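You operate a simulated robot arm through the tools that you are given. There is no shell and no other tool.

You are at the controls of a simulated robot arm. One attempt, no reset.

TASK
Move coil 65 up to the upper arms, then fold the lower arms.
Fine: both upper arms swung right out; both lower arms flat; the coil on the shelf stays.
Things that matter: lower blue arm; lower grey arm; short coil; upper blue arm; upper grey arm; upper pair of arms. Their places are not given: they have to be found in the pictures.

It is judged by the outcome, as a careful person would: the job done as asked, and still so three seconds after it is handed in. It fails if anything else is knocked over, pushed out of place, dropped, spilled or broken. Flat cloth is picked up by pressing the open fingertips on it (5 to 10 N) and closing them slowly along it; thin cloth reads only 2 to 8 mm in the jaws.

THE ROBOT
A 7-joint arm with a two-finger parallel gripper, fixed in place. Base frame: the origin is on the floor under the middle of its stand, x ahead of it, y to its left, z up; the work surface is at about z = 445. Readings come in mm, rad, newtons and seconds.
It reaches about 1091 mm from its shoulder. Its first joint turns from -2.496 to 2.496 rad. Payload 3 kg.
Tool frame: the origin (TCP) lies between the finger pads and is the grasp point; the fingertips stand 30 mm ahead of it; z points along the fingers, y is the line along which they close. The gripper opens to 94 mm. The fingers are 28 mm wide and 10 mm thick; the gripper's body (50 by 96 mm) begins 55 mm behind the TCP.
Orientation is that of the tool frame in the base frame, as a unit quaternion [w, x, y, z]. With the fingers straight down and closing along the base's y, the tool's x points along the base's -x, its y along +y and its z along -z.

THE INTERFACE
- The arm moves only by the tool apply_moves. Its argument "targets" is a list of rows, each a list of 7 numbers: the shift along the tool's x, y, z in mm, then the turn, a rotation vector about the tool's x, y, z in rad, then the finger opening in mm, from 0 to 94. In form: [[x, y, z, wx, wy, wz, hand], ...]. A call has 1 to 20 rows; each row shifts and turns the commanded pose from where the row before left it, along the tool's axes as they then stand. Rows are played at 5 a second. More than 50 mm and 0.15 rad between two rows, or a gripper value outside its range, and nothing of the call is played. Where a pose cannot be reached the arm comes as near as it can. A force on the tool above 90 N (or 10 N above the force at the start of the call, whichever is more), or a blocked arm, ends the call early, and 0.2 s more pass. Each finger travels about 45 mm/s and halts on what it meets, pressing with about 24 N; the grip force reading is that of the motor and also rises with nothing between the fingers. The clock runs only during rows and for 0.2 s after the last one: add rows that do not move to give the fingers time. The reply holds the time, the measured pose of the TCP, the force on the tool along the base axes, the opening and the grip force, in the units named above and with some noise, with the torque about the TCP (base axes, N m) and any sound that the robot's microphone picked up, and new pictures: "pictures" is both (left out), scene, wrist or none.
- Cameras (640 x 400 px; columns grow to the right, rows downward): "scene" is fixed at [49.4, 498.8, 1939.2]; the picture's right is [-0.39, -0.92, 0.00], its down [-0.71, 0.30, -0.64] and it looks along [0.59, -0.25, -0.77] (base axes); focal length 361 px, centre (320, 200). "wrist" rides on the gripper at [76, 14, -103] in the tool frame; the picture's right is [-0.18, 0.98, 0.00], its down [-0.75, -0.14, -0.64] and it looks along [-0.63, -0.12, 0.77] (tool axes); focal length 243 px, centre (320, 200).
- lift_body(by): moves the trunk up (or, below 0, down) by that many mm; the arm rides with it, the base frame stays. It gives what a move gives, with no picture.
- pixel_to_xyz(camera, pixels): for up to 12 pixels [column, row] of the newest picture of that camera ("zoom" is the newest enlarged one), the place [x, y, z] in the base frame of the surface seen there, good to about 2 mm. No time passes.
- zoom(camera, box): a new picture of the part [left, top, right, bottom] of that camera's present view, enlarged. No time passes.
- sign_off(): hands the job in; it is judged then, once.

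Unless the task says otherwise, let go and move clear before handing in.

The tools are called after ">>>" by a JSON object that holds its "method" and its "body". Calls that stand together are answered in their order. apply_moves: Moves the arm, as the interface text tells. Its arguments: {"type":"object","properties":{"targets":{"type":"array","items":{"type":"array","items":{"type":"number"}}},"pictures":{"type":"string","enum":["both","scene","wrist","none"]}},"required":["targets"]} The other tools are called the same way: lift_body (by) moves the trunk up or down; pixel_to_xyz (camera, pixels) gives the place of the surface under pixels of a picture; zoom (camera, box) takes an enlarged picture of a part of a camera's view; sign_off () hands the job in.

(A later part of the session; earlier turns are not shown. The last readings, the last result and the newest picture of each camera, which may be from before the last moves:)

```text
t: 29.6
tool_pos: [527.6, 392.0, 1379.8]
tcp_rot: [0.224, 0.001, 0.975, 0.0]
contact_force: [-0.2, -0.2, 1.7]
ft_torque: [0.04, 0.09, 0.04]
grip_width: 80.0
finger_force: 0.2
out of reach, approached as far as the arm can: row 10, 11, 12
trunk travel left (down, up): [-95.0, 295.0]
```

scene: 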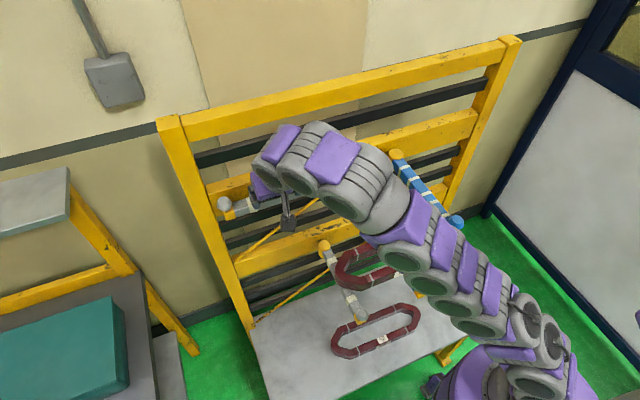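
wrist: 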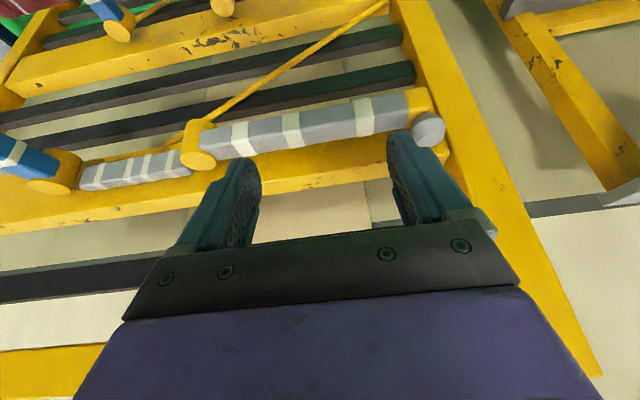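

The arm ran out of reach at (528, 392) with the trunk lowered, and it looks nearly straight. I'll measure the arm's links to find the shoulder height and choose a better trunk setting.

>>> {"method": "zoom", "body": {"camera": "scene", "box": [240, 110, 640, 400]}}

>>> {"method": "pixel_to_xyz", "body": {"camera": "scene", "pixels": [[300, 165], [330, 165], [380, 200], [410, 235], [440, 265], [470, 300], [520, 320], [520, 370], [480, 365], [550, 345], [450, 385], [290, 130]]}}

```text
1.38 times, centred on (440, 255) of scene
```

zoom: 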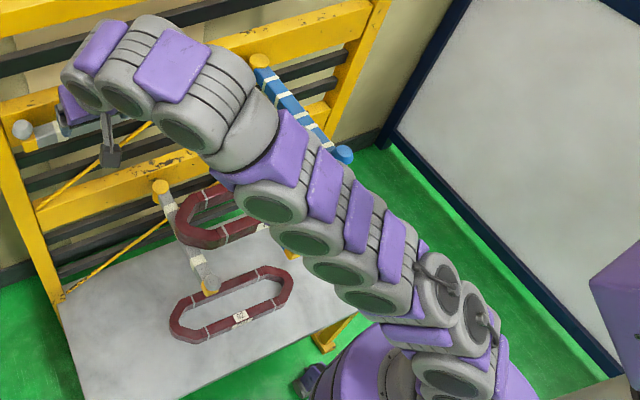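

```text
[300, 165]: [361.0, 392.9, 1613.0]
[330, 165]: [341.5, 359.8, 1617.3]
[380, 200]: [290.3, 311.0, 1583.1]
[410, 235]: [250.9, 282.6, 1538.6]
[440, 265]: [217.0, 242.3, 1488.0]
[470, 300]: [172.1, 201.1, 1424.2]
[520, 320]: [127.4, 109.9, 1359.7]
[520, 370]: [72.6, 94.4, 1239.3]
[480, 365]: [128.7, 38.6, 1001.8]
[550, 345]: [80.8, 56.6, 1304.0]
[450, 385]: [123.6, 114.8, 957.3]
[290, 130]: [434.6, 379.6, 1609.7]
```

The arm really is close to its limit here: the shoulder is near z≈1230 and the wrist distance is about 680 mm. A flatter, radially pointing tool will bring the wrist closer in. I'll yaw the tool 0.6 rad outward and pitch it further forward, staying in place.

>>> {"method": "apply_moves", "body": {"targets": [[0, 0, 0, -0.0651, 0, -0.1351, 80], [0, 0, 0, -0.0651, 0, -0.1351, 80], [0, 0, 0, -0.0651, 0, -0.1351, 80], [0, 0, 0, -0.0651, 0, -0.1351, 80], [0, 0, 0, 0, -0.1375, 0, 80], [0, 0, 0, 0, -0.1375, 0, 80], [0, 0, 0, 0, -0.1375, 0, 80], [0, 0, 0, 0, -0.1375, 0, 80], [0, 0, 0, 0, 0, 0, 80]]}}

```text
t: 31.6
tool_pos: [527.8, 401.3, 1378.5]
tcp_rot: [0.459, -0.26, 0.838, 0.141]
contact_force: [-0.8, -0.2, 0.5]
ft_torque: [-0.01, 0.03, -0.01]
grip_width: 79.9
finger_force: 0.0
trunk travel left (down, up): [-95.0, 295.0]
```

scene: 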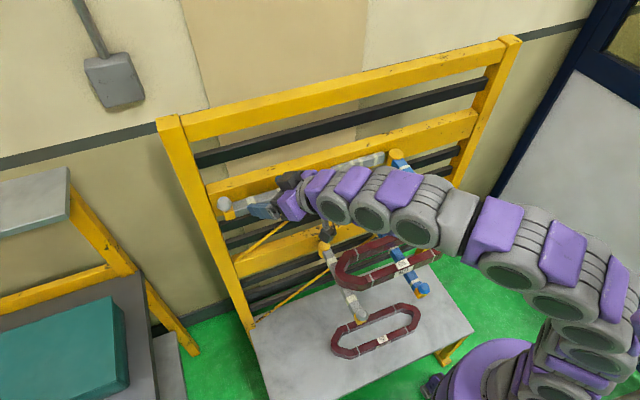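
wrist: 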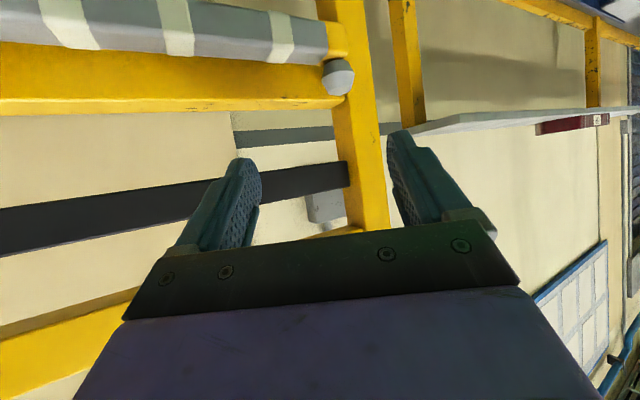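

The reorientation worked and reach is no longer a problem. I'll ease the yaw back to 0.3 rad so the rear finger clears the rail face at x=663, then move to a pre-grasp point about 70 mm from the grey knob.

>>> {"method": "apply_moves", "body": {"targets": [[0, 0, 0, 0.1262, 0, 0.081, 60], [0, 0, 0, 0.1262, 0, 0.081, 60], [4.2, 20.5, 22.3, 0, 0, 0, 60], [4.2, 20.5, 22.3, 0, 0, 0, 60], [4.2, 20.4, 22.4, 0, 0, 0, 60], [0, 0, 0, 0, 0, 0, 60]]}}

```text
t: 33.0
tool_pos: [556.9, 471.4, 1330.3]
tcp_rot: [0.474, -0.132, 0.868, 0.071]
contact_force: [0.3, -0.3, -0.5]
ft_torque: [-0.02, 0.0, 0.01]
grip_width: 59.7
finger_force: 0.1
trunk travel left (down, up): [-95.0, 295.0]
```

scene: 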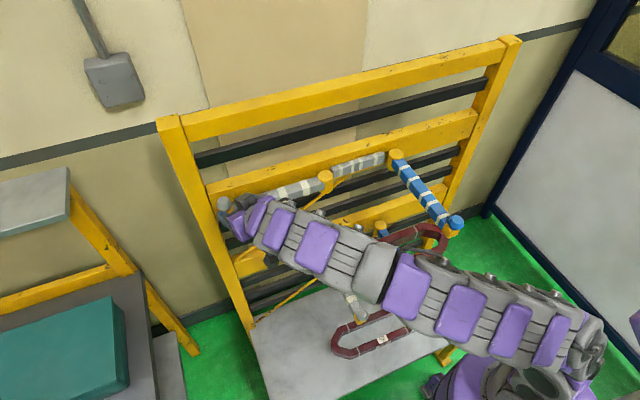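
wrist: 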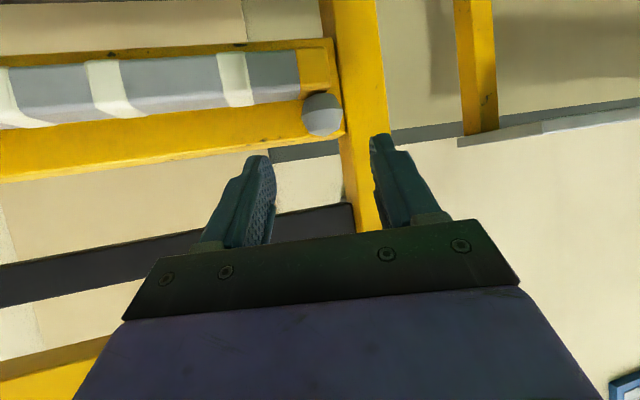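

Pre-grasp reached, with the knob ahead at (322,114). I'll advance along the tool axis onto the knob in two stages.

>>> {"method": "apply_moves", "body": {"targets": [[-0.9, 1.5, 20, 0, 0, 0, 60], [-0.9, 1.5, 20, 0, 0, 0, 60], [0, 0, 0, 0, 0, 0, 60]], "pictures": "wrist"}}

>>> {"method": "pixel_to_xyz", "body": {"camera": "wrist", "pixels": [[322, 114]]}}

>>> {"method": "pixel_to_xyz", "body": {"camera": "scene", "pixels": [[320, 240], [375, 270], [440, 300], [500, 330], [300, 255], [400, 310]]}}

```text
t: 33.8
tool_pos: [588.8, 486.2, 1311.5]
tcp_rot: [0.474, -0.132, 0.868, 0.071]
contact_force: [-1.4, -0.6, 0.4]
ft_torque: [-0.03, 0.02, 0.0]
grip_width: 60.1
finger_force: 0.0
trunk travel left (down, up): [-95.0, 295.0]
```

wrist: 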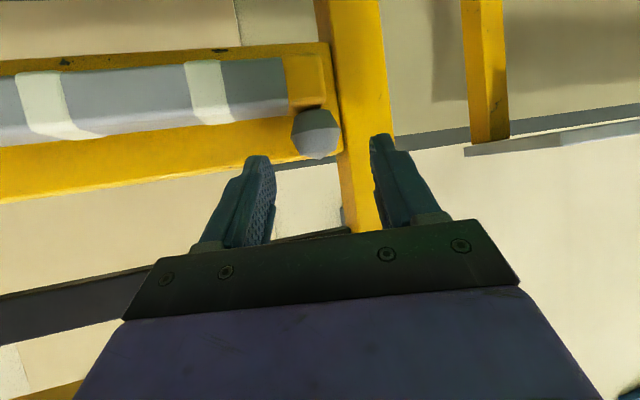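

```text
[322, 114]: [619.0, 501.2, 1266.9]
```

```text
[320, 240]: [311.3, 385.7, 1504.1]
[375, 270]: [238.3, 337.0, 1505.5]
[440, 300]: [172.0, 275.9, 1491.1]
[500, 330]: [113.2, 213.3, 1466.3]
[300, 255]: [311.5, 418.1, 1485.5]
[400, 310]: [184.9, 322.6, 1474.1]
```

Alignment looks good, with the knob at (318,133) centred between the pads. I'll advance the last 30 mm and close.

>>> {"method": "apply_moves", "body": {"targets": [[0.6, -0.8, 15, 0, 0, 0, 60], [0.6, -0.8, 15, 0, 0, 0, 60], [0, 0, 0, 0, 0, 0, 60]], "pictures": "wrist"}}

```text
t: 34.6
tool_pos: [613.7, 492.8, 1294.4]
tcp_rot: [0.474, -0.132, 0.868, 0.071]
contact_force: [-0.7, 0.7, -0.3]
ft_torque: [-0.01, 0.0, 0.02]
grip_width: 60.1
finger_force: 0.1
trunk travel left (down, up): [-95.0, 295.0]
```

wrist: 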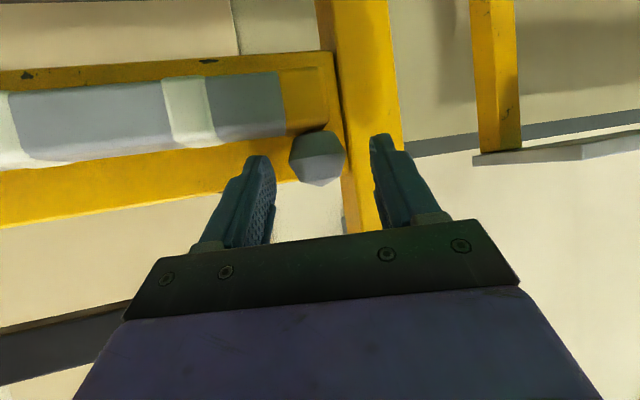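

The knob is between the fingertips at (317,158), the same picture as the earlier grip. I'll close.

>>> {"method": "apply_moves", "body": {"targets": [[0, 0, 0, 0, 0, 0, 45], [0, 0, 0, 0, 0, 0, 30], [0, 0, 0, 0, 0, 0, 20], [0, 0, 0, 0, 0, 0, 20]], "pictures": "wrist"}}

```text
t: 35.6
tool_pos: [614.2, 492.7, 1294.0]
tcp_rot: [0.474, -0.132, 0.868, 0.072]
contact_force: [-0.1, -4.0, -0.2]
ft_torque: [-0.13, 0.02, -0.12]
grip_width: 35.4
finger_force: 44.9
trunk travel left (down, up): [-95.0, 295.0]
```

wrist: 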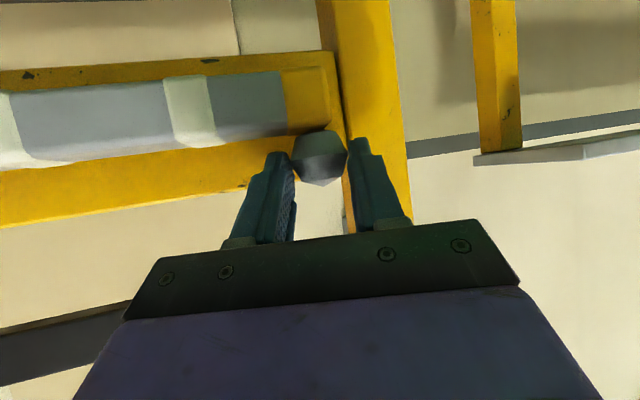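

The grip is firm at 35.4 mm. I'll start swinging the grey arm out along its arc about (633, 233.5).

>>> {"method": "apply_moves", "body": {"targets": [[6.87, 3.59, -10.69, 0, 0, 0, 20], [6.95, 2.94, -10.83, 0, 0, 0, 20], [7.02, 2.3, -10.94, 0, 0, 0, 20], [7.08, 1.64, -11.02, 0, 0, 0, 20], [0, 0, 0, 0, 0, 0, 20]]}}

```text
t: 36.8
tool_pos: [561.3, 485.0, 1294.3]
tcp_rot: [0.474, -0.132, 0.868, 0.072]
contact_force: [1.0, -8.9, -1.7]
ft_torque: [-0.21, -0.28, -0.2]
grip_width: 35.3
finger_force: 44.8
trunk travel left (down, up): [-95.0, 295.0]
```

scene: 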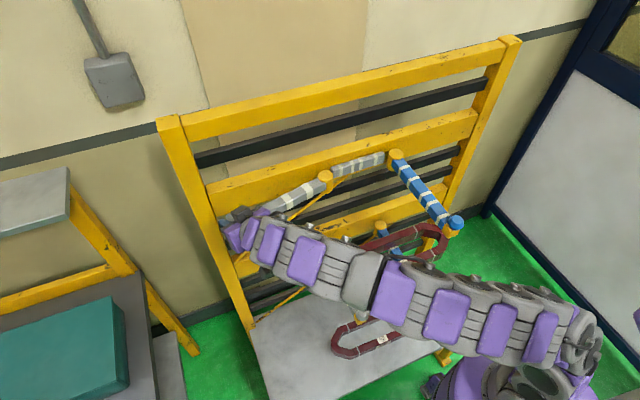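
wrist: 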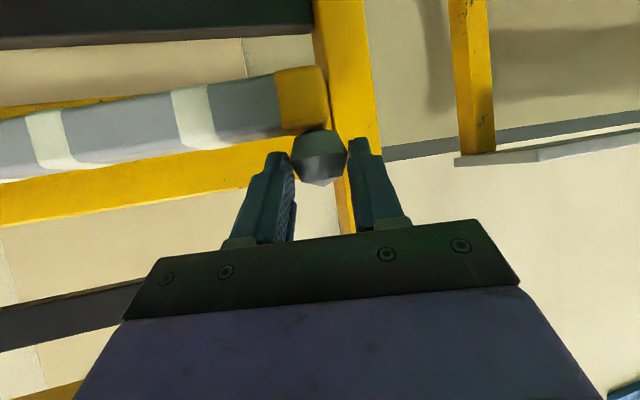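

The grey arm is following. I'll continue to about 0.6 rad.

>>> {"method": "apply_moves", "body": {"targets": [[7.11, 0.98, -11.08, 0, 0, 0, 20], [7.13, 0.33, -11.1, 0, 0, 0, 20], [7.13, -0.33, -11.11, 0, 0, 0, 20], [7.11, -0.99, -11.07, 0, 0, 0, 20], [7.08, -1.66, -11.03, 0, 0, 0, 20], [7.03, -2.3, -10.95, 0, 0, 0, 20], [6.96, -2.94, -10.84, 0, 0, 0, 20], [6.87, -3.59, -10.7, 0, 0, 0, 20], [0, 0, 0, 0, 0, 0, 20]]}}

```text
t: 38.4
tool_pos: [493.6, 460.6, 1288.3]
tcp_rot: [0.477, -0.131, 0.866, 0.074]
contact_force: [-11.9, 31.0, 60.3]
ft_torque: [0.15, -1.51, 1.63]
grip_width: 35.5
finger_force: 45.3
trunk travel left (down, up): [-95.0, 295.0]
stopped in row 7: the force on the tool passed its limit at 116 N (the readings are from after the stop); the commanded pose is now the measured one
```

scene: 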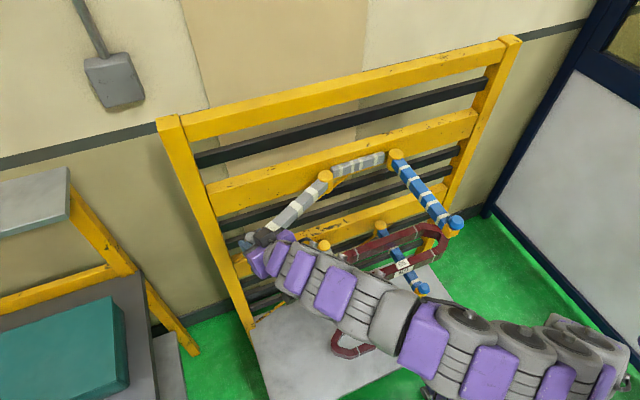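
wrist: 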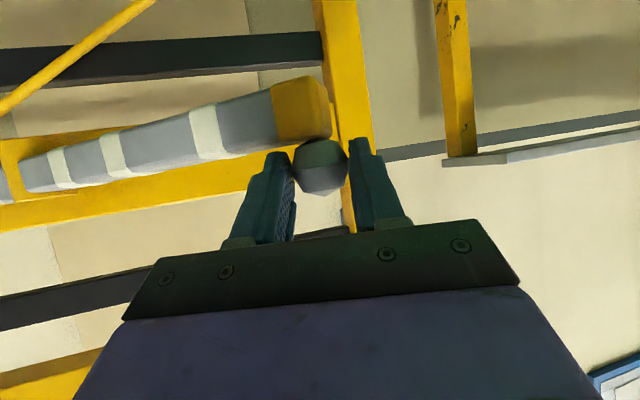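

The call stopped on a 116 N force, with the fingertips pressing down about 6 mm too low at z=1288. The arm apparently dipped as its posture changed. The grey arm is at roughly 0.48 rad. I'll relieve the pressure by rising a little, then open the fingers.

>>> {"method": "apply_moves", "body": {"targets": [[-2.5, 0, -1.6, 0, 0, 0, 20], [0, 0, 0, 0, 0, 0, 20]], "pictures": "none"}}

```text
t: 39.0
tool_pos: [499.4, 462.6, 1288.8]
tcp_rot: [0.475, -0.131, 0.866, 0.082]
contact_force: [-29.9, 64.1, 37.7]
ft_torque: [1.36, -0.46, 1.66]
grip_width: 35.6
finger_force: 44.3
trunk travel left (down, up): [-95.0, 295.0]
stopped in row 2: the force on the tool passed its limit at 92 N (the readings are from after the stop); the commanded pose is now the measured one
```

Forces persist in a different direction, so holding on isn't safe. I'll open the fingers now without any motion.

>>> {"method": "apply_moves", "body": {"targets": [[0, 0, 0, 0, 0, 0, 40], [0, 0, 0, 0, 0, 0, 60], [0, 0, 0, 0, 0, 0, 70], [0, 0, 0, 0, 0, 0, 70]]}}

```text
t: 39.5
tool_pos: [500.1, 433.6, 1290.1]
tcp_rot: [0.472, -0.129, 0.867, 0.093]
contact_force: [-39.8, 76.2, 38.9]
ft_torque: [-0.71, -1.55, 2.44]
grip_width: 88.5
finger_force: 24.4
trunk travel left (down, up): [-95.0, 295.0]
stopped in row 2: the force on the tool passed its limit at 102 N (the readings are from after the stop); the commanded pose is now the measured one
```

scene: 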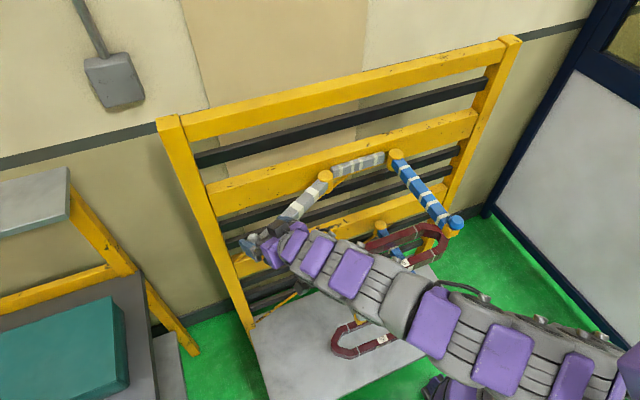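
wrist: 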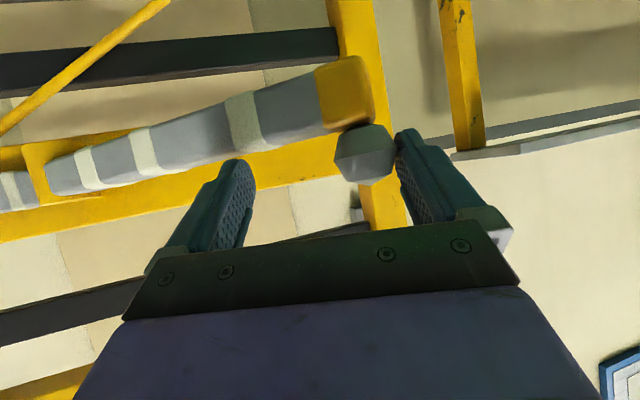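

The opened outer finger is now pulling the knob toward the hinge, with 76 N in y. I'll shift the tool 8 mm along its +y to unload that finger while staying open.

>>> {"method": "apply_moves", "body": {"targets": [[0, 4, 0, 0, 0, 0, 90], [0, 4, 0, 0, 0, 0, 90]], "pictures": "scene"}}

```text
t: 40.0
tool_pos: [502.8, 429.4, 1291.2]
tcp_rot: [0.466, -0.117, 0.872, 0.095]
contact_force: [-29.2, 65.6, 40.6]
ft_torque: [-1.87, -1.6, 2.87]
grip_width: 94.3
finger_force: 4.3
trunk travel left (down, up): [-95.0, 295.0]
```

scene: 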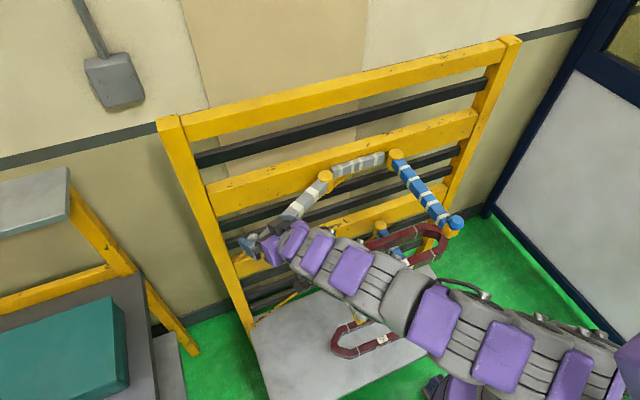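

The force persists, so something else may be in contact. I'll look closely from both cameras without moving.

>>> {"method": "zoom", "body": {"camera": "wrist", "box": [100, 0, 640, 338]}}

>>> {"method": "zoom", "body": {"camera": "scene", "box": [200, 150, 440, 300]}}

>>> {"method": "zoom", "body": {"camera": "scene", "box": [380, 230, 640, 400]}}

>>> {"method": "pixel_to_xyz", "body": {"camera": "scene", "pixels": [[300, 240], [350, 270], [400, 305], [440, 320], [500, 355], [560, 370], [600, 370], [630, 350], [460, 390], [270, 250], [285, 215], [320, 175]]}}

```text
1.18 times, centred on (370, 169) of wrist
```

zoom: 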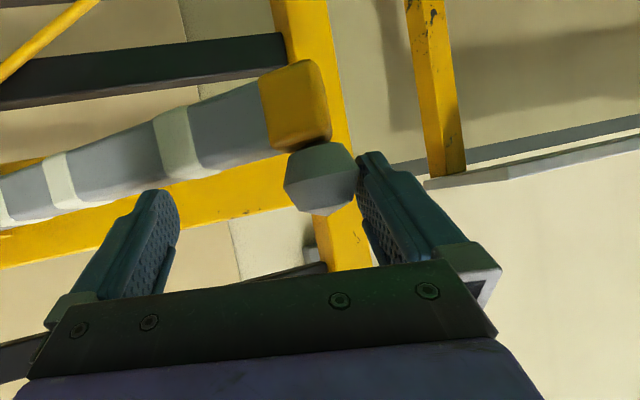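

```text
2.67 times, centred on (320, 225) of scene
```

zoom: 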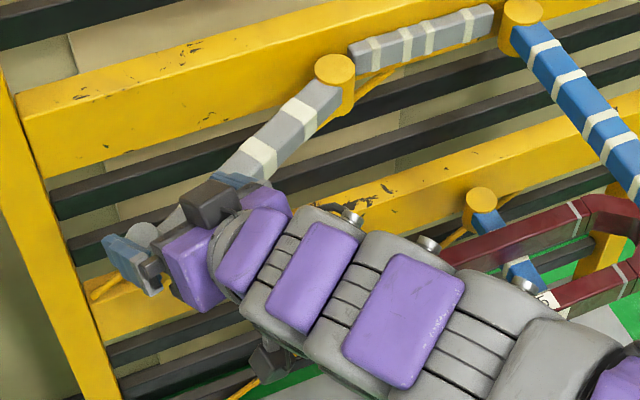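

```text
2.35 times, centred on (510, 315) of scene
```

zoom: 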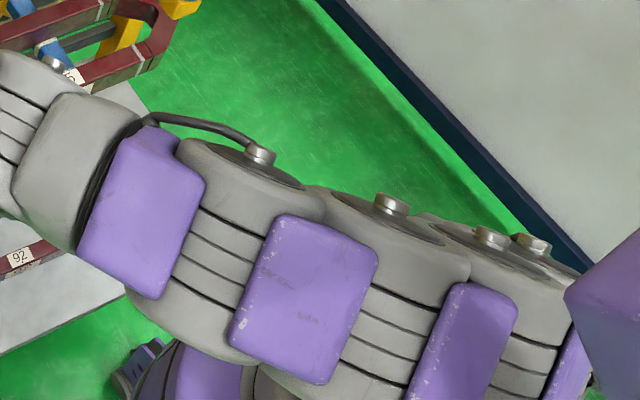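

```text
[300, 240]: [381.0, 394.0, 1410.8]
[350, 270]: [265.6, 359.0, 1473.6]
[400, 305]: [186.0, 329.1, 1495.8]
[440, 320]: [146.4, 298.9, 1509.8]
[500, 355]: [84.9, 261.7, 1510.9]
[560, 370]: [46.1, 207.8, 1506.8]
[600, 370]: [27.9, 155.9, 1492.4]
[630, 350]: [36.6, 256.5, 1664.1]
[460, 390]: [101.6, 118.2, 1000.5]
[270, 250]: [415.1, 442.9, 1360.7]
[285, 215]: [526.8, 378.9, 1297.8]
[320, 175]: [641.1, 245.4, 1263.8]
```

The outer finger is pushing the knob inward and the inner fingertip rests on the arm's top. I'll look at the arm's elbow near the right edge to understand what drives this.

>>> {"method": "zoom", "body": {"camera": "scene", "box": [540, 280, 640, 400]}}

>>> {"method": "pixel_to_xyz", "body": {"camera": "scene", "pixels": [[252, 238], [248, 243], [638, 340], [625, 360], [632, 375], [615, 345], [590, 335], [470, 300], [282, 222], [262, 232]]}}

```text
3.33 times, centred on (590, 340) of scene
```

zoom: 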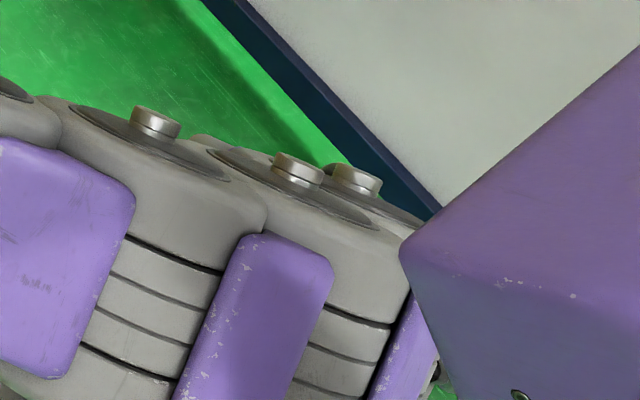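

```text
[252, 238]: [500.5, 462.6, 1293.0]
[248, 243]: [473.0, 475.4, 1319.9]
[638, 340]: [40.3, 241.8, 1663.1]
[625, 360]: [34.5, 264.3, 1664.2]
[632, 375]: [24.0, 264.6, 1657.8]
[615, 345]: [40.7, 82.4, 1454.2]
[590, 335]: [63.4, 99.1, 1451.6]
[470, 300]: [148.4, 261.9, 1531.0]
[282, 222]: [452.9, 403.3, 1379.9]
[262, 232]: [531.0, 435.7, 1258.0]
```

The purple box near (36, 256, 1664) belongs to the robot's own body, and the folded elbow seems to be pressing against it. That would explain the unexpected push. I'll lift the fingers off the knob, moving up and slightly outward.

>>> {"method": "apply_moves", "body": {"targets": [[-10.6, 5.5, -5.2, 0, 0, 0, 94], [-10.6, 5.5, -5.2, 0, 0, 0, 94], [-10.6, 5.5, -5.2, 0, 0, 0, 94]], "pictures": "both"}}

```text
t: 40.9
tool_pos: [501.8, 436.9, 1337.6]
tcp_rot: [0.475, -0.123, 0.866, 0.093]
contact_force: [-0.2, 0.4, 0.7]
ft_torque: [0.01, 0.04, 0.0]
grip_width: 94.0
finger_force: 0.0
trunk travel left (down, up): [-95.0, 295.0]
```

scene: 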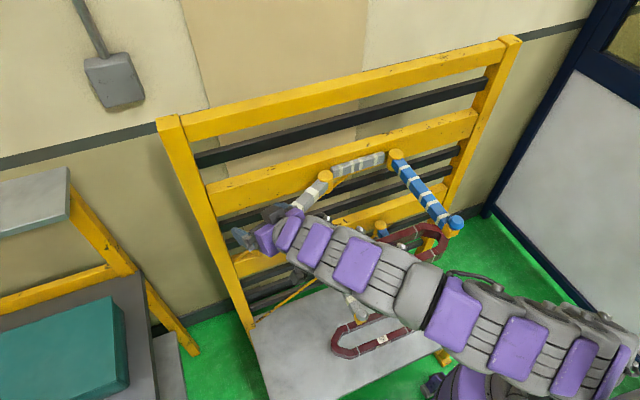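
wrist: 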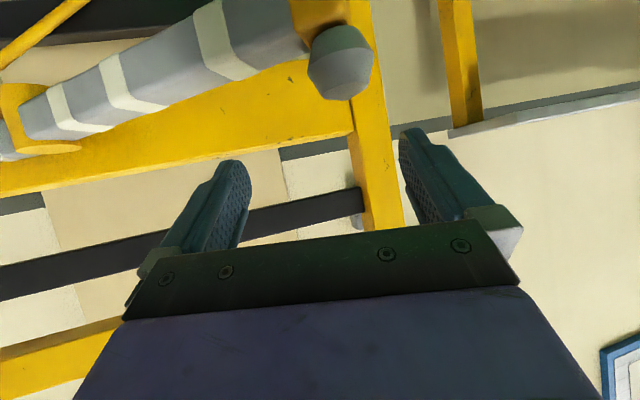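

The tool is free again with about zero force. I'll rise further and change to a steeper tool tilt of about 0.6 rad, which keeps the elbow less folded for the rest of the swing.

>>> {"method": "apply_moves", "body": {"targets": [[-25.3, 1.3, -15.9, 0, 0, 0, 80], [-25.3, 1.3, -15.9, 0, 0, 0, 80], [0, 0, 0, 0, 0, -0.052, 80], [0, 0, 0, 0, 0.134, 0, 80], [0, 0, 0, 0, 0.134, 0, 80], [0, 0, 0, 0, 0.134, 0, 80], [0, 0, 0, 0, 0, 0, 80]]}}

```text
t: 42.5
tool_pos: [506.1, 437.0, 1391.1]
tcp_rot: [0.291, -0.156, 0.943, 0.049]
contact_force: [0.2, 0.6, 0.2]
ft_torque: [-0.04, -0.01, -0.02]
grip_width: 80.0
finger_force: 0.1
trunk travel left (down, up): [-95.0, 295.0]
```

scene: 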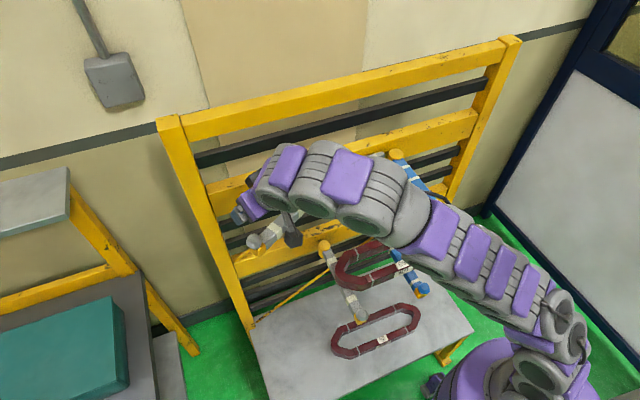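
wrist: 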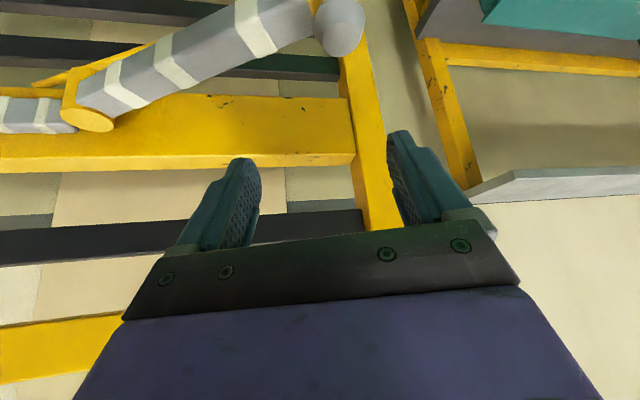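

Now the posture is relaxed. I'll locate the grey knob from both views.

>>> {"method": "pixel_to_xyz", "body": {"camera": "wrist", "pixels": [[340, 25], [320, 25], [360, 25], [342, 45], [275, 20], [110, 90]]}}

>>> {"method": "zoom", "body": {"camera": "scene", "box": [220, 215, 300, 265]}}

>>> {"method": "pixel_to_xyz", "body": {"camera": "zoom", "pixels": [[265, 190], [245, 195], [295, 195], [265, 180], [265, 215], [360, 180]]}}

```text
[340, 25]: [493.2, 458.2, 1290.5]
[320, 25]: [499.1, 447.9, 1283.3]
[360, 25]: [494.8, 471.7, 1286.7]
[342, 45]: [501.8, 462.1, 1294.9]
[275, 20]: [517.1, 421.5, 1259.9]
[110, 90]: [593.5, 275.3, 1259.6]
```

```text
8.00 times, centred on (260, 240) of scene
```

zoom: 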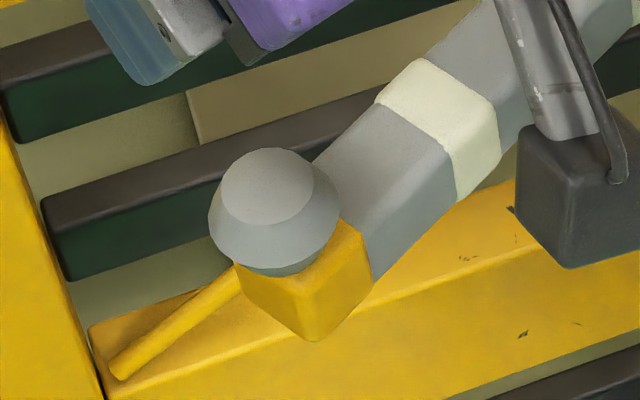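

```text
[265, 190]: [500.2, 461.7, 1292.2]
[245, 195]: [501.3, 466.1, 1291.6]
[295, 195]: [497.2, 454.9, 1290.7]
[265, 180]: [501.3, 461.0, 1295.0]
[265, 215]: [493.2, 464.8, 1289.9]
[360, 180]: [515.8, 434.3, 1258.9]
```

The knob is now at (499, 462, 1280), about 0.53 rad. I'll line up 75 mm back along the steeper tool axis.

>>> {"method": "apply_moves", "body": {"targets": [[30.2, 13, -1.1, 0, 0, 0, 75], [30.3, 12.9, -1.1, 0, 0, 0, 75], [0, 0, 25, 0, 0, 0, 75], [0, 0, 20, 0, 0, 0, 75], [0, 0, 0, 0, 0, 0, 75]]}}

```text
t: 43.6
tool_pos: [473.1, 463.2, 1317.8]
tcp_rot: [0.29, -0.158, 0.943, 0.046]
contact_force: [0.5, -0.4, -0.6]
ft_torque: [0.06, -0.02, 0.03]
grip_width: 75.2
finger_force: 0.0
trunk travel left (down, up): [-95.0, 295.0]
```

scene: 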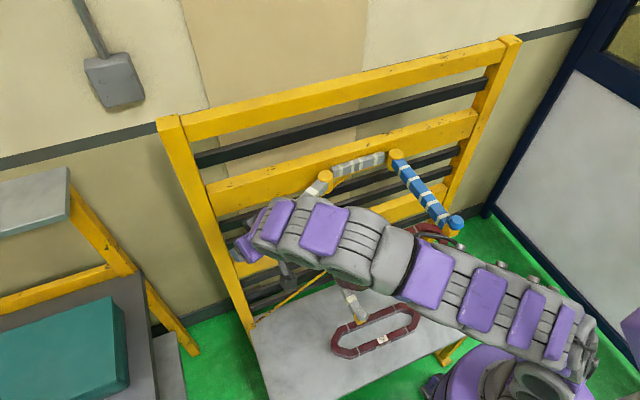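
wrist: 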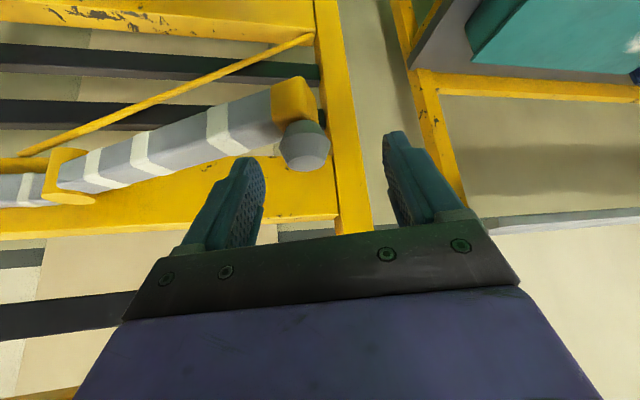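

The pose is about 10 mm off in y from expected, and the purple box shows again at the right edge (632,335). I'll zoom there to understand it before continuing.

>>> {"method": "zoom", "body": {"camera": "scene", "box": [480, 270, 640, 400]}}

>>> {"method": "pixel_to_xyz", "body": {"camera": "scene", "pixels": [[632, 335], [636, 360], [590, 370], [560, 340], [540, 385], [595, 335], [520, 310], [430, 270], [385, 250], [320, 230], [270, 220], [490, 365]]}}

>>> {"method": "apply_moves", "body": {"targets": [[0, 0, 0, 0, 0, 0, 75], [0, 0, 0, 0, 0, 0, 75]], "pictures": "none"}}

```text
3.08 times, centred on (560, 335) of scene
```

zoom: 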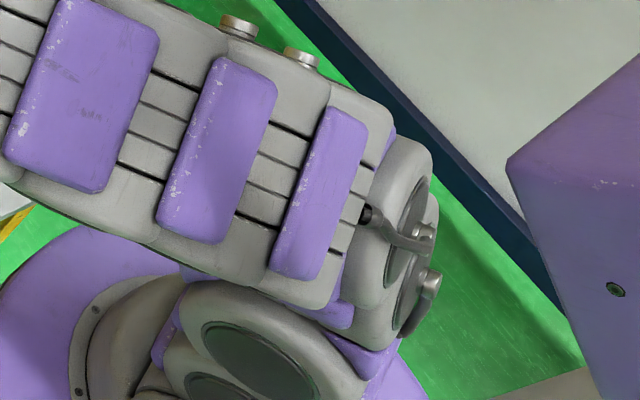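

```text
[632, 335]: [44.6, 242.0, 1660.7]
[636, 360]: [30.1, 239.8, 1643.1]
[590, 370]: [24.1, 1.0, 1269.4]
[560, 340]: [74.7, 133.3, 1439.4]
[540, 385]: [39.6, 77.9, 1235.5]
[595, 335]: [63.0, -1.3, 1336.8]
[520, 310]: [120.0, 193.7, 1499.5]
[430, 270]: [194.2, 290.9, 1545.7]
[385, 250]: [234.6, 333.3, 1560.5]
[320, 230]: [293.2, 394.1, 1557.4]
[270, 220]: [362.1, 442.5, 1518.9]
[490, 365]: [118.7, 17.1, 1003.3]
```

```text
t: 44.2
tool_pos: [475.4, 463.7, 1316.5]
tcp_rot: [0.289, -0.158, 0.943, 0.046]
contact_force: [0.3, 0.5, -0.4]
ft_torque: [0.04, 0.0, 0.03]
grip_width: 75.2
finger_force: 0.1
trunk travel left (down, up): [-95.0, 295.0]
```

The arm holds the knob's neighbourhood at (475, 464, 1317), but my bookkeeping and the measured pose differ by about 10 mm. I'll test tracking with a small, safe upward move.

>>> {"method": "apply_moves", "body": {"targets": [[-8.5, 0, -12.4, 0, 0, 0, 75], [0, 0, 0, 0, 0, 0, 75], [0, 0, 0, 0, 0, 0, 75]], "pictures": "none"}}

```text
t: 45.0
tool_pos: [475.3, 462.7, 1333.3]
tcp_rot: [0.29, -0.158, 0.943, 0.047]
contact_force: [0.1, -0.1, 0.4]
ft_torque: [0.03, -0.04, 0.02]
grip_width: 74.7
finger_force: 0.1
trunk travel left (down, up): [-95.0, 295.0]
```

Tracking is good locally. I'll correct the alignment using the measured pose, then check again.

>>> {"method": "apply_moves", "body": {"targets": [[10.6, -8.3, -3.3, 0, 0, 0, 75], [0, 0, 0, 0, 0, 0, 75], [0, 0, 0, 0, 0, 0, 75]], "pictures": "wrist"}}

```text
t: 45.9
tool_pos: [467.9, 450.1, 1329.9]
tcp_rot: [0.29, -0.158, 0.943, 0.047]
contact_force: [-0.3, -1.0, -0.4]
ft_torque: [0.04, 0.01, -0.01]
grip_width: 74.9
finger_force: 0.0
trunk travel left (down, up): [-95.0, 295.0]
```

wrist: 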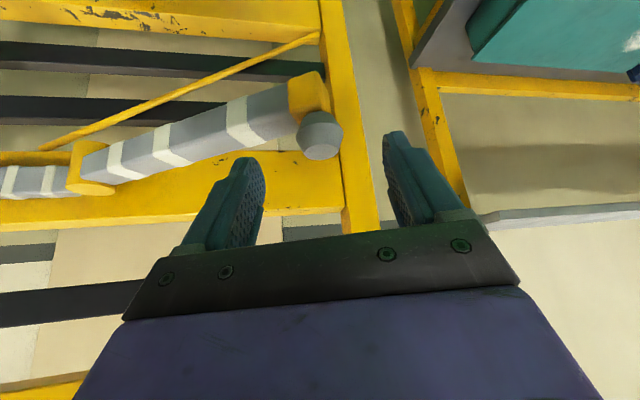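

Now tracking is exact, and the knob is centred ahead at (320,133). I'll advance 40 mm and grip it.

>>> {"method": "apply_moves", "body": {"targets": [[0, 0.5, 20, 0, 0, 0, 75], [0, 0.5, 20, 0, 0, 0, 75], [0, 0, 0, 0, 0, 0, 75], [0, 0, 0, 0, 0, 0, 50], [0, 0, 0, 0, 0, 0, 30], [0, 0, 0, 0, 0, 0, 20], [0, 0, 0, 0, 0, 0, 20]], "pictures": "wrist"}}

```text
t: 47.5
tool_pos: [487.2, 456.4, 1298.0]
tcp_rot: [0.289, -0.158, 0.943, 0.047]
contact_force: [-0.2, 1.1, -1.5]
ft_torque: [0.09, -0.04, 0.01]
grip_width: 35.6
finger_force: 42.2
trunk travel left (down, up): [-95.0, 295.0]
```

wrist: 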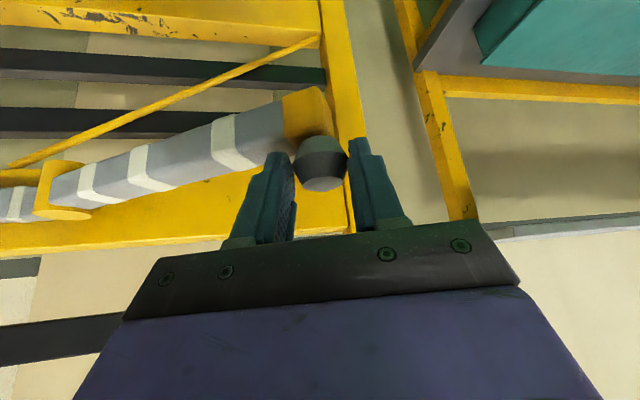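

The knob is gripped again at 35.6 mm. I'll continue the arc a few steps at a time.

>>> {"method": "apply_moves", "body": {"targets": [[10.63, -2.96, -7.26, 0, 0, 0, 20], [10.5, -3.6, -7.17, 0, 0, 0, 20], [10.33, -4.23, -7.06, 0, 0, 0, 20], [10.14, -4.85, -6.93, 0, 0, 0, 20], [0, 0, 0, 0, 0, 0, 20]], "pictures": "both"}}

```text
t: 48.6
tool_pos: [444.4, 426.7, 1297.2]
tcp_rot: [0.29, -0.158, 0.943, 0.048]
contact_force: [-1.3, 3.3, 5.8]
ft_torque: [0.23, -0.31, 0.4]
grip_width: 35.0
finger_force: 45.1
trunk travel left (down, up): [-95.0, 295.0]
```

scene: 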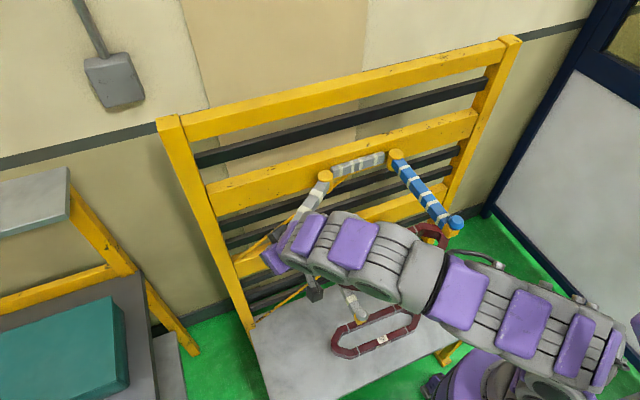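
wrist: 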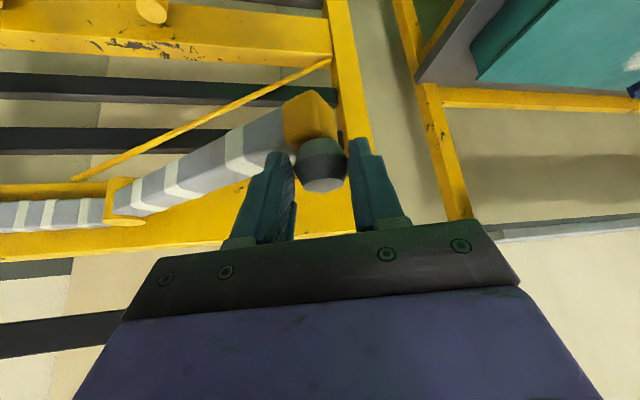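

Tracking is exact, (444.4, 426.7) against an expected (444.6, 425.3), and forces are low. I'll continue in short calls.

>>> {"method": "apply_moves", "body": {"targets": [[9.93, -5.46, -6.78, 0, 0, 0, 20], [9.69, -6.05, -6.62, 0, 0, 0, 20], [9.43, -6.63, -6.44, 0, 0, 0, 20], [0, 0, 0, 0, 0, 0, 20]], "pictures": "scene"}}

```text
t: 49.6
tool_pos: [418.1, 398.8, 1287.7]
tcp_rot: [0.281, -0.153, 0.946, 0.042]
contact_force: [-41.3, 30.5, 45.6]
ft_torque: [0.2, 0.78, -0.01]
grip_width: 35.4
finger_force: 45.1
trunk travel left (down, up): [-95.0, 295.0]
```

scene: 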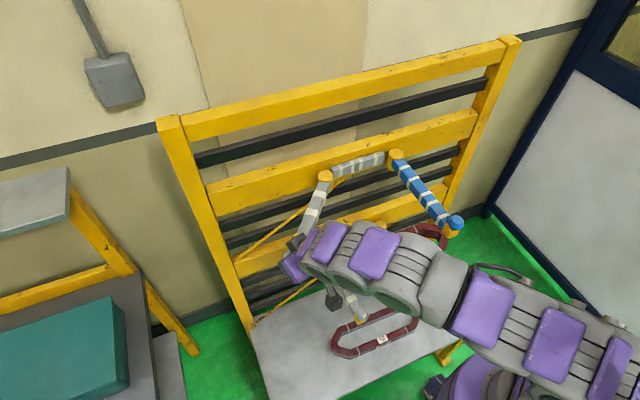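

The same dip and push appeared at (418, 399). The upper arm folds to the left and meets the robot's own body. I'll back up along the arc to the last good point before releasing.

>>> {"method": "apply_moves", "body": {"targets": [[-9.43, 6.63, 6.44, 0, 0, 0, 20], [-9.69, 6.05, 6.62, 0, 0, 0, 20], [-9.93, 5.46, 6.78, 0, 0, 0, 20], [0, 0, 0, 0, 0, 0, 20]], "pictures": "scene"}}

```text
t: 50.6
tool_pos: [445.6, 427.0, 1298.6]
tcp_rot: [0.293, -0.158, 0.942, 0.048]
contact_force: [0.7, -0.9, -13.3]
ft_torque: [-0.4, -0.17, -0.1]
grip_width: 35.5
finger_force: 45.3
trunk travel left (down, up): [-95.0, 295.0]
```

scene: 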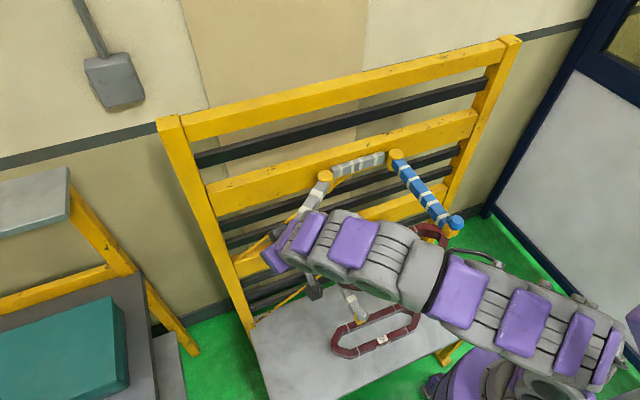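

Back at the good point with low force. I'll release and retreat along the tool axis.

>>> {"method": "apply_moves", "body": {"targets": [[0, 0, 0, 0, 0, 0, 45], [0, 0, 0, 0, 0, 0, 70], [0, 0, 0, 0, 0, 0, 75], [0, 0, -25, 0, 0, 0, 75], [0, 0, -35, 0, 0, 0, 75], [-20, 0, -30, 0, 0, 0, 75], [0, 0, 0, 0, 0, 0, 75]]}}

```text
t: 52.2
tool_pos: [414.6, 415.5, 1384.1]
tcp_rot: [0.29, -0.158, 0.943, 0.047]
contact_force: [0.7, -0.5, 0.3]
ft_torque: [-0.02, 0.0, -0.02]
grip_width: 75.0
finger_force: 0.1
trunk travel left (down, up): [-95.0, 295.0]
```

scene: 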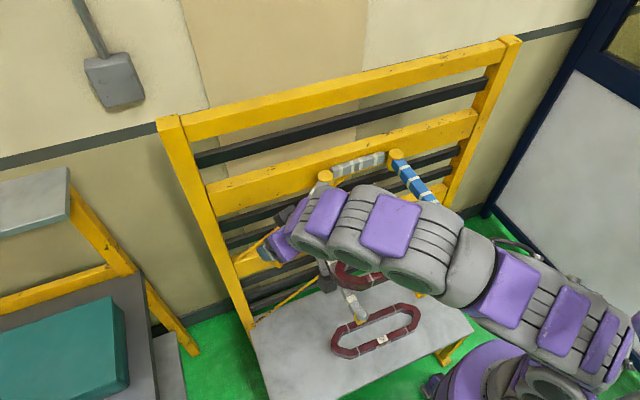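
wrist: 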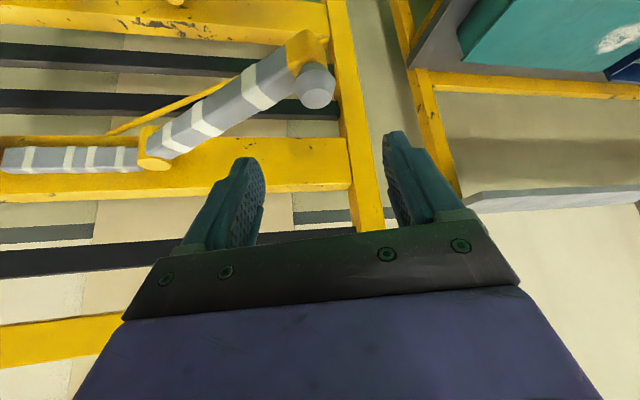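

Free again at (414.6, 415.5, 1384). To keep the arm from folding so tightly, I'll use a steeper tool during the rest of the swing. First I'll yaw it straight (ψ=0) and reduce the tilt to about 0.5 rad.

>>> {"method": "apply_moves", "body": {"targets": [[0, 0, 0, 0.0621, 0, 0.0908, 75], [0, 0, 0, 0.0621, 0, 0.0908, 75], [0, 0, 0, 0.0621, 0, 0.0908, 75], [0, 0, 0, 0, 0.1, 0, 75], [0, 0, 0, 0, 0, 0, 75]]}}

```text
t: 53.5
tool_pos: [413.4, 414.2, 1383.8]
tcp_rot: [0.246, -0.001, 0.969, -0.001]
contact_force: [-0.7, 0.3, 0.3]
ft_torque: [0.0, 0.02, 0.0]
grip_width: 74.9
finger_force: 0.2
trunk travel left (down, up): [-95.0, 295.0]
```

scene: 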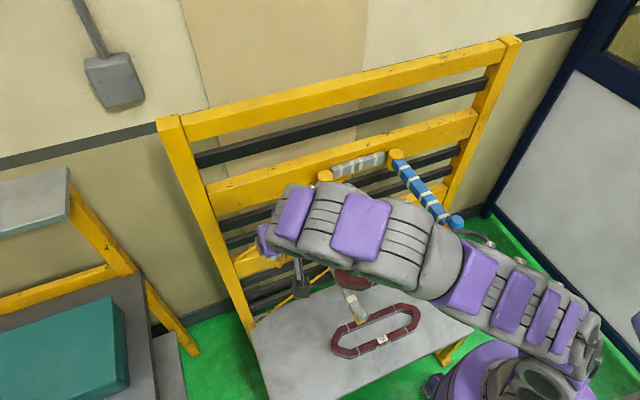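
wrist: 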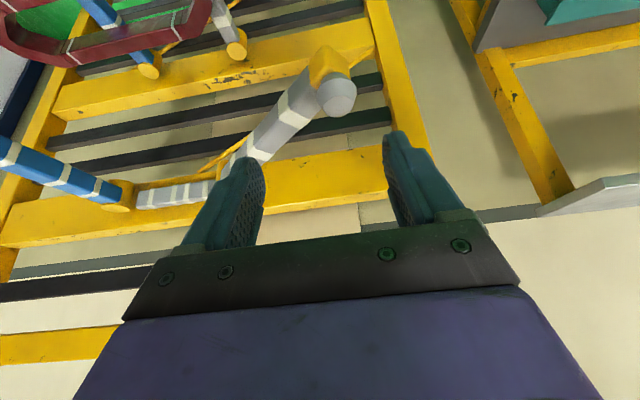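

The yaw is straight now. I'll locate the knob in the wrist view at about (339,92).

>>> {"method": "pixel_to_xyz", "body": {"camera": "wrist", "pixels": [[340, 95], [322, 92], [356, 92], [338, 78], [340, 112], [300, 95]]}}

```text
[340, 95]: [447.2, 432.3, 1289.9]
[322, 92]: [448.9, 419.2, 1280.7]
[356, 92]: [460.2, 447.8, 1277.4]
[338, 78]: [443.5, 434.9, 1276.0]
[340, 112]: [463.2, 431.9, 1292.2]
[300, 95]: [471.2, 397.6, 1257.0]
```

The knob centre is (457, 432, 1280). I'll descend onto it and grip.

>>> {"method": "apply_moves", "body": {"targets": [[10.3, 17.8, 32.3, 0, 0, 0, 75], [0, 0, 20, 0, 0, 0, 75], [0, 0, 20, 0, 0, 0, 75], [0, 0, 20, 0, 0, 0, 75], [0, 0, 0, 0, 0, 0, 75]]}}

```text
t: 54.6
tool_pos: [448.2, 432.1, 1297.0]
tcp_rot: [0.246, -0.001, 0.969, -0.002]
contact_force: [-0.2, 0.0, 0.3]
ft_torque: [-0.01, -0.02, -0.01]
grip_width: 75.2
finger_force: 0.2
trunk travel left (down, up): [-95.0, 295.0]
```

scene: 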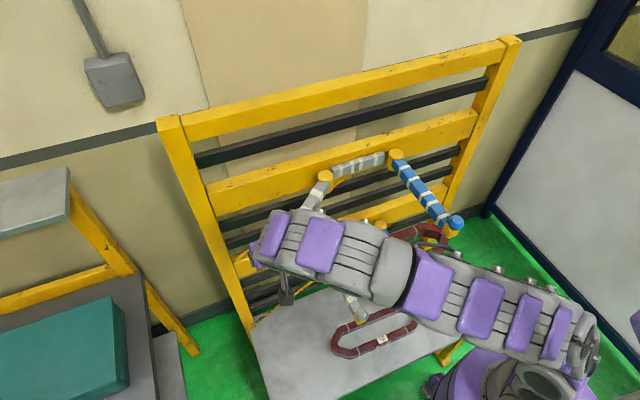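
wrist: 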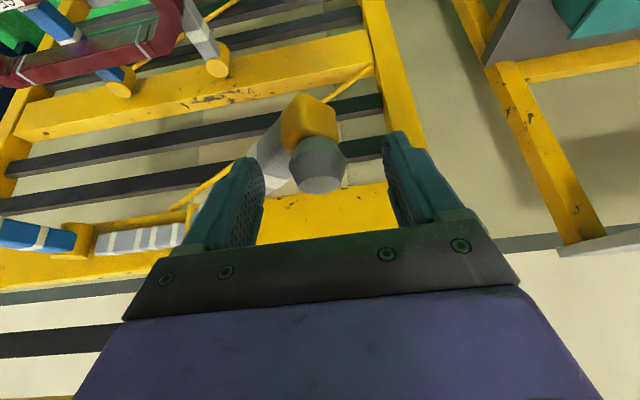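

The knob sits between the pads at (318,165). I'll grip it and continue the arc, letting the tool grow steeper by 0.04 rad per step around the knob.

>>> {"method": "apply_moves", "body": {"targets": [[0, 0, 0, 0, 0, 0, 50], [0, 0, 0, 0, 0, 0, 30], [0, 0, 0, 0, 0, 0, 20], [0, 0, 0, 0, 0, 0, 20], [7.72, -9.1, -4.64, 0, 0.04, 0, 20], [7.68, -9.5, -4.11, 0, 0.04, 0, 20], [7.23, -9.9, -3.42, 0, 0.04, 0, 20], [0, 0, 0, 0, 0, 0, 20]], "pictures": "scene"}}

```text
t: 56.5
tool_pos: [422.3, 403.0, 1297.8]
tcp_rot: [0.188, -0.002, 0.982, -0.001]
contact_force: [-1.5, 0.5, 2.4]
ft_torque: [0.12, -0.69, 0.05]
grip_width: 35.4
finger_force: 44.9
trunk travel left (down, up): [-95.0, 295.0]
```

scene: 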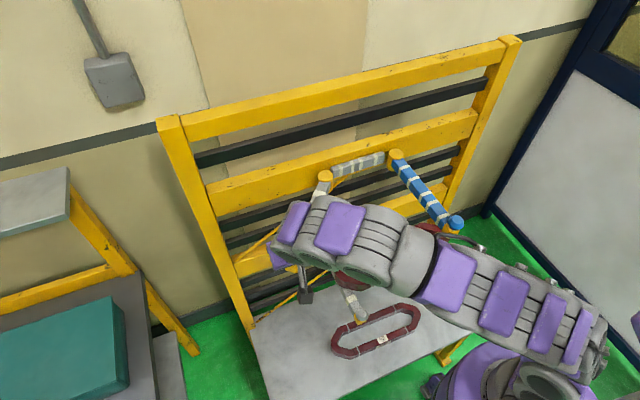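

Tracking is exact with low force. I'll continue the next steps.

>>> {"method": "apply_moves", "body": {"targets": [[6.96, -10.4, -3.08, 0, 0.04, 0, 20], [6.54, -10.8, -2.5, 0, 0.04, 0, 20], [6.16, -11.2, -2.09, 0, 0.04, 0, 20], [0, 0, 0, 0, 0, 0, 20]], "pictures": "scene"}}

```text
t: 57.5
tool_pos: [401.3, 370.2, 1300.2]
tcp_rot: [0.127, -0.001, 0.992, -0.002]
contact_force: [1.0, -0.3, -0.1]
ft_torque: [-0.14, 0.01, 0.0]
grip_width: 35.5
finger_force: 44.8
trunk travel left (down, up): [-95.0, 295.0]
```

scene: 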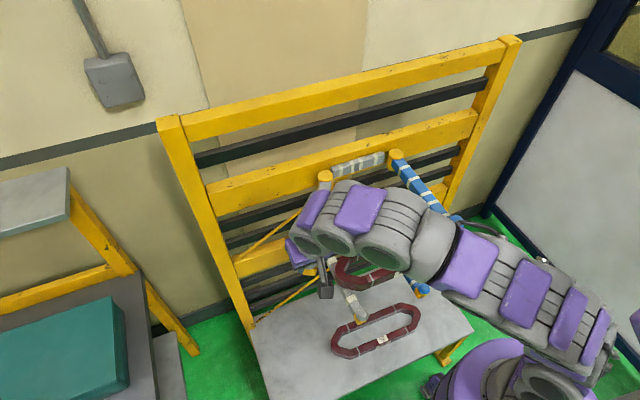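

Still tracking well. I'll go on.

>>> {"method": "apply_moves", "body": {"targets": [[5.66, -11.4, -1.69, 0, 0.04, 0, 20], [5.16, -11.8, -1.24, 0, 0.04, 0, 20], [4.61, -12.1, -0.93, 0, 0.04, 0, 20], [0, 0, 0, 0, 0, 0, 20]], "pictures": "scene"}}

```text
t: 58.5
tool_pos: [385.4, 336.6, 1300.3]
tcp_rot: [0.068, -0.001, 0.998, -0.002]
contact_force: [6.3, -1.2, 7.3]
ft_torque: [-0.08, -0.26, 0.17]
grip_width: 35.6
finger_force: 45.1
trunk travel left (down, up): [-95.0, 295.0]
```

scene: 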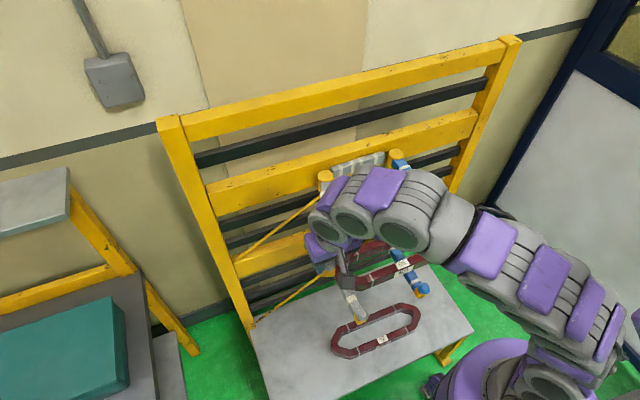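

Good tracking at (385, 337). I'll continue.

>>> {"method": "apply_moves", "body": {"targets": [[3.96, -12.4, -0.65, 0, 0.04, 0, 20], [3.48, -12.6, -0.44, 0, 0.04, 0, 20], [2.8, -12.7, -0.16, 0, 0.04, 0, 20], [0, 0, 0, 0, 0, 0, 20]], "pictures": "scene"}}

```text
t: 59.5
tool_pos: [375.8, 298.0, 1299.8]
tcp_rot: [0.009, -0.001, 1.0, -0.001]
contact_force: [3.7, 0.7, 11.9]
ft_torque: [0.1, -0.71, 0.16]
grip_width: 35.3
finger_force: 45.5
trunk travel left (down, up): [-95.0, 295.0]
```

scene: 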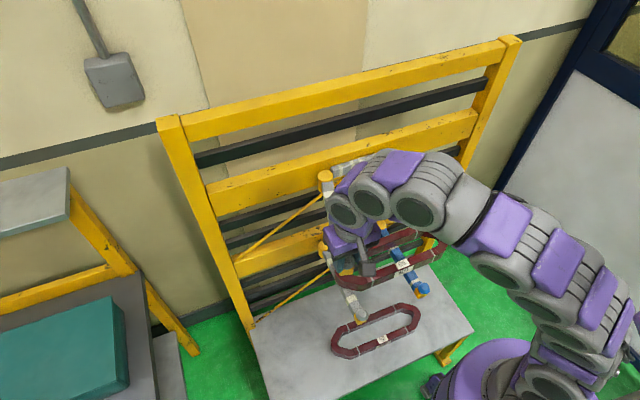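

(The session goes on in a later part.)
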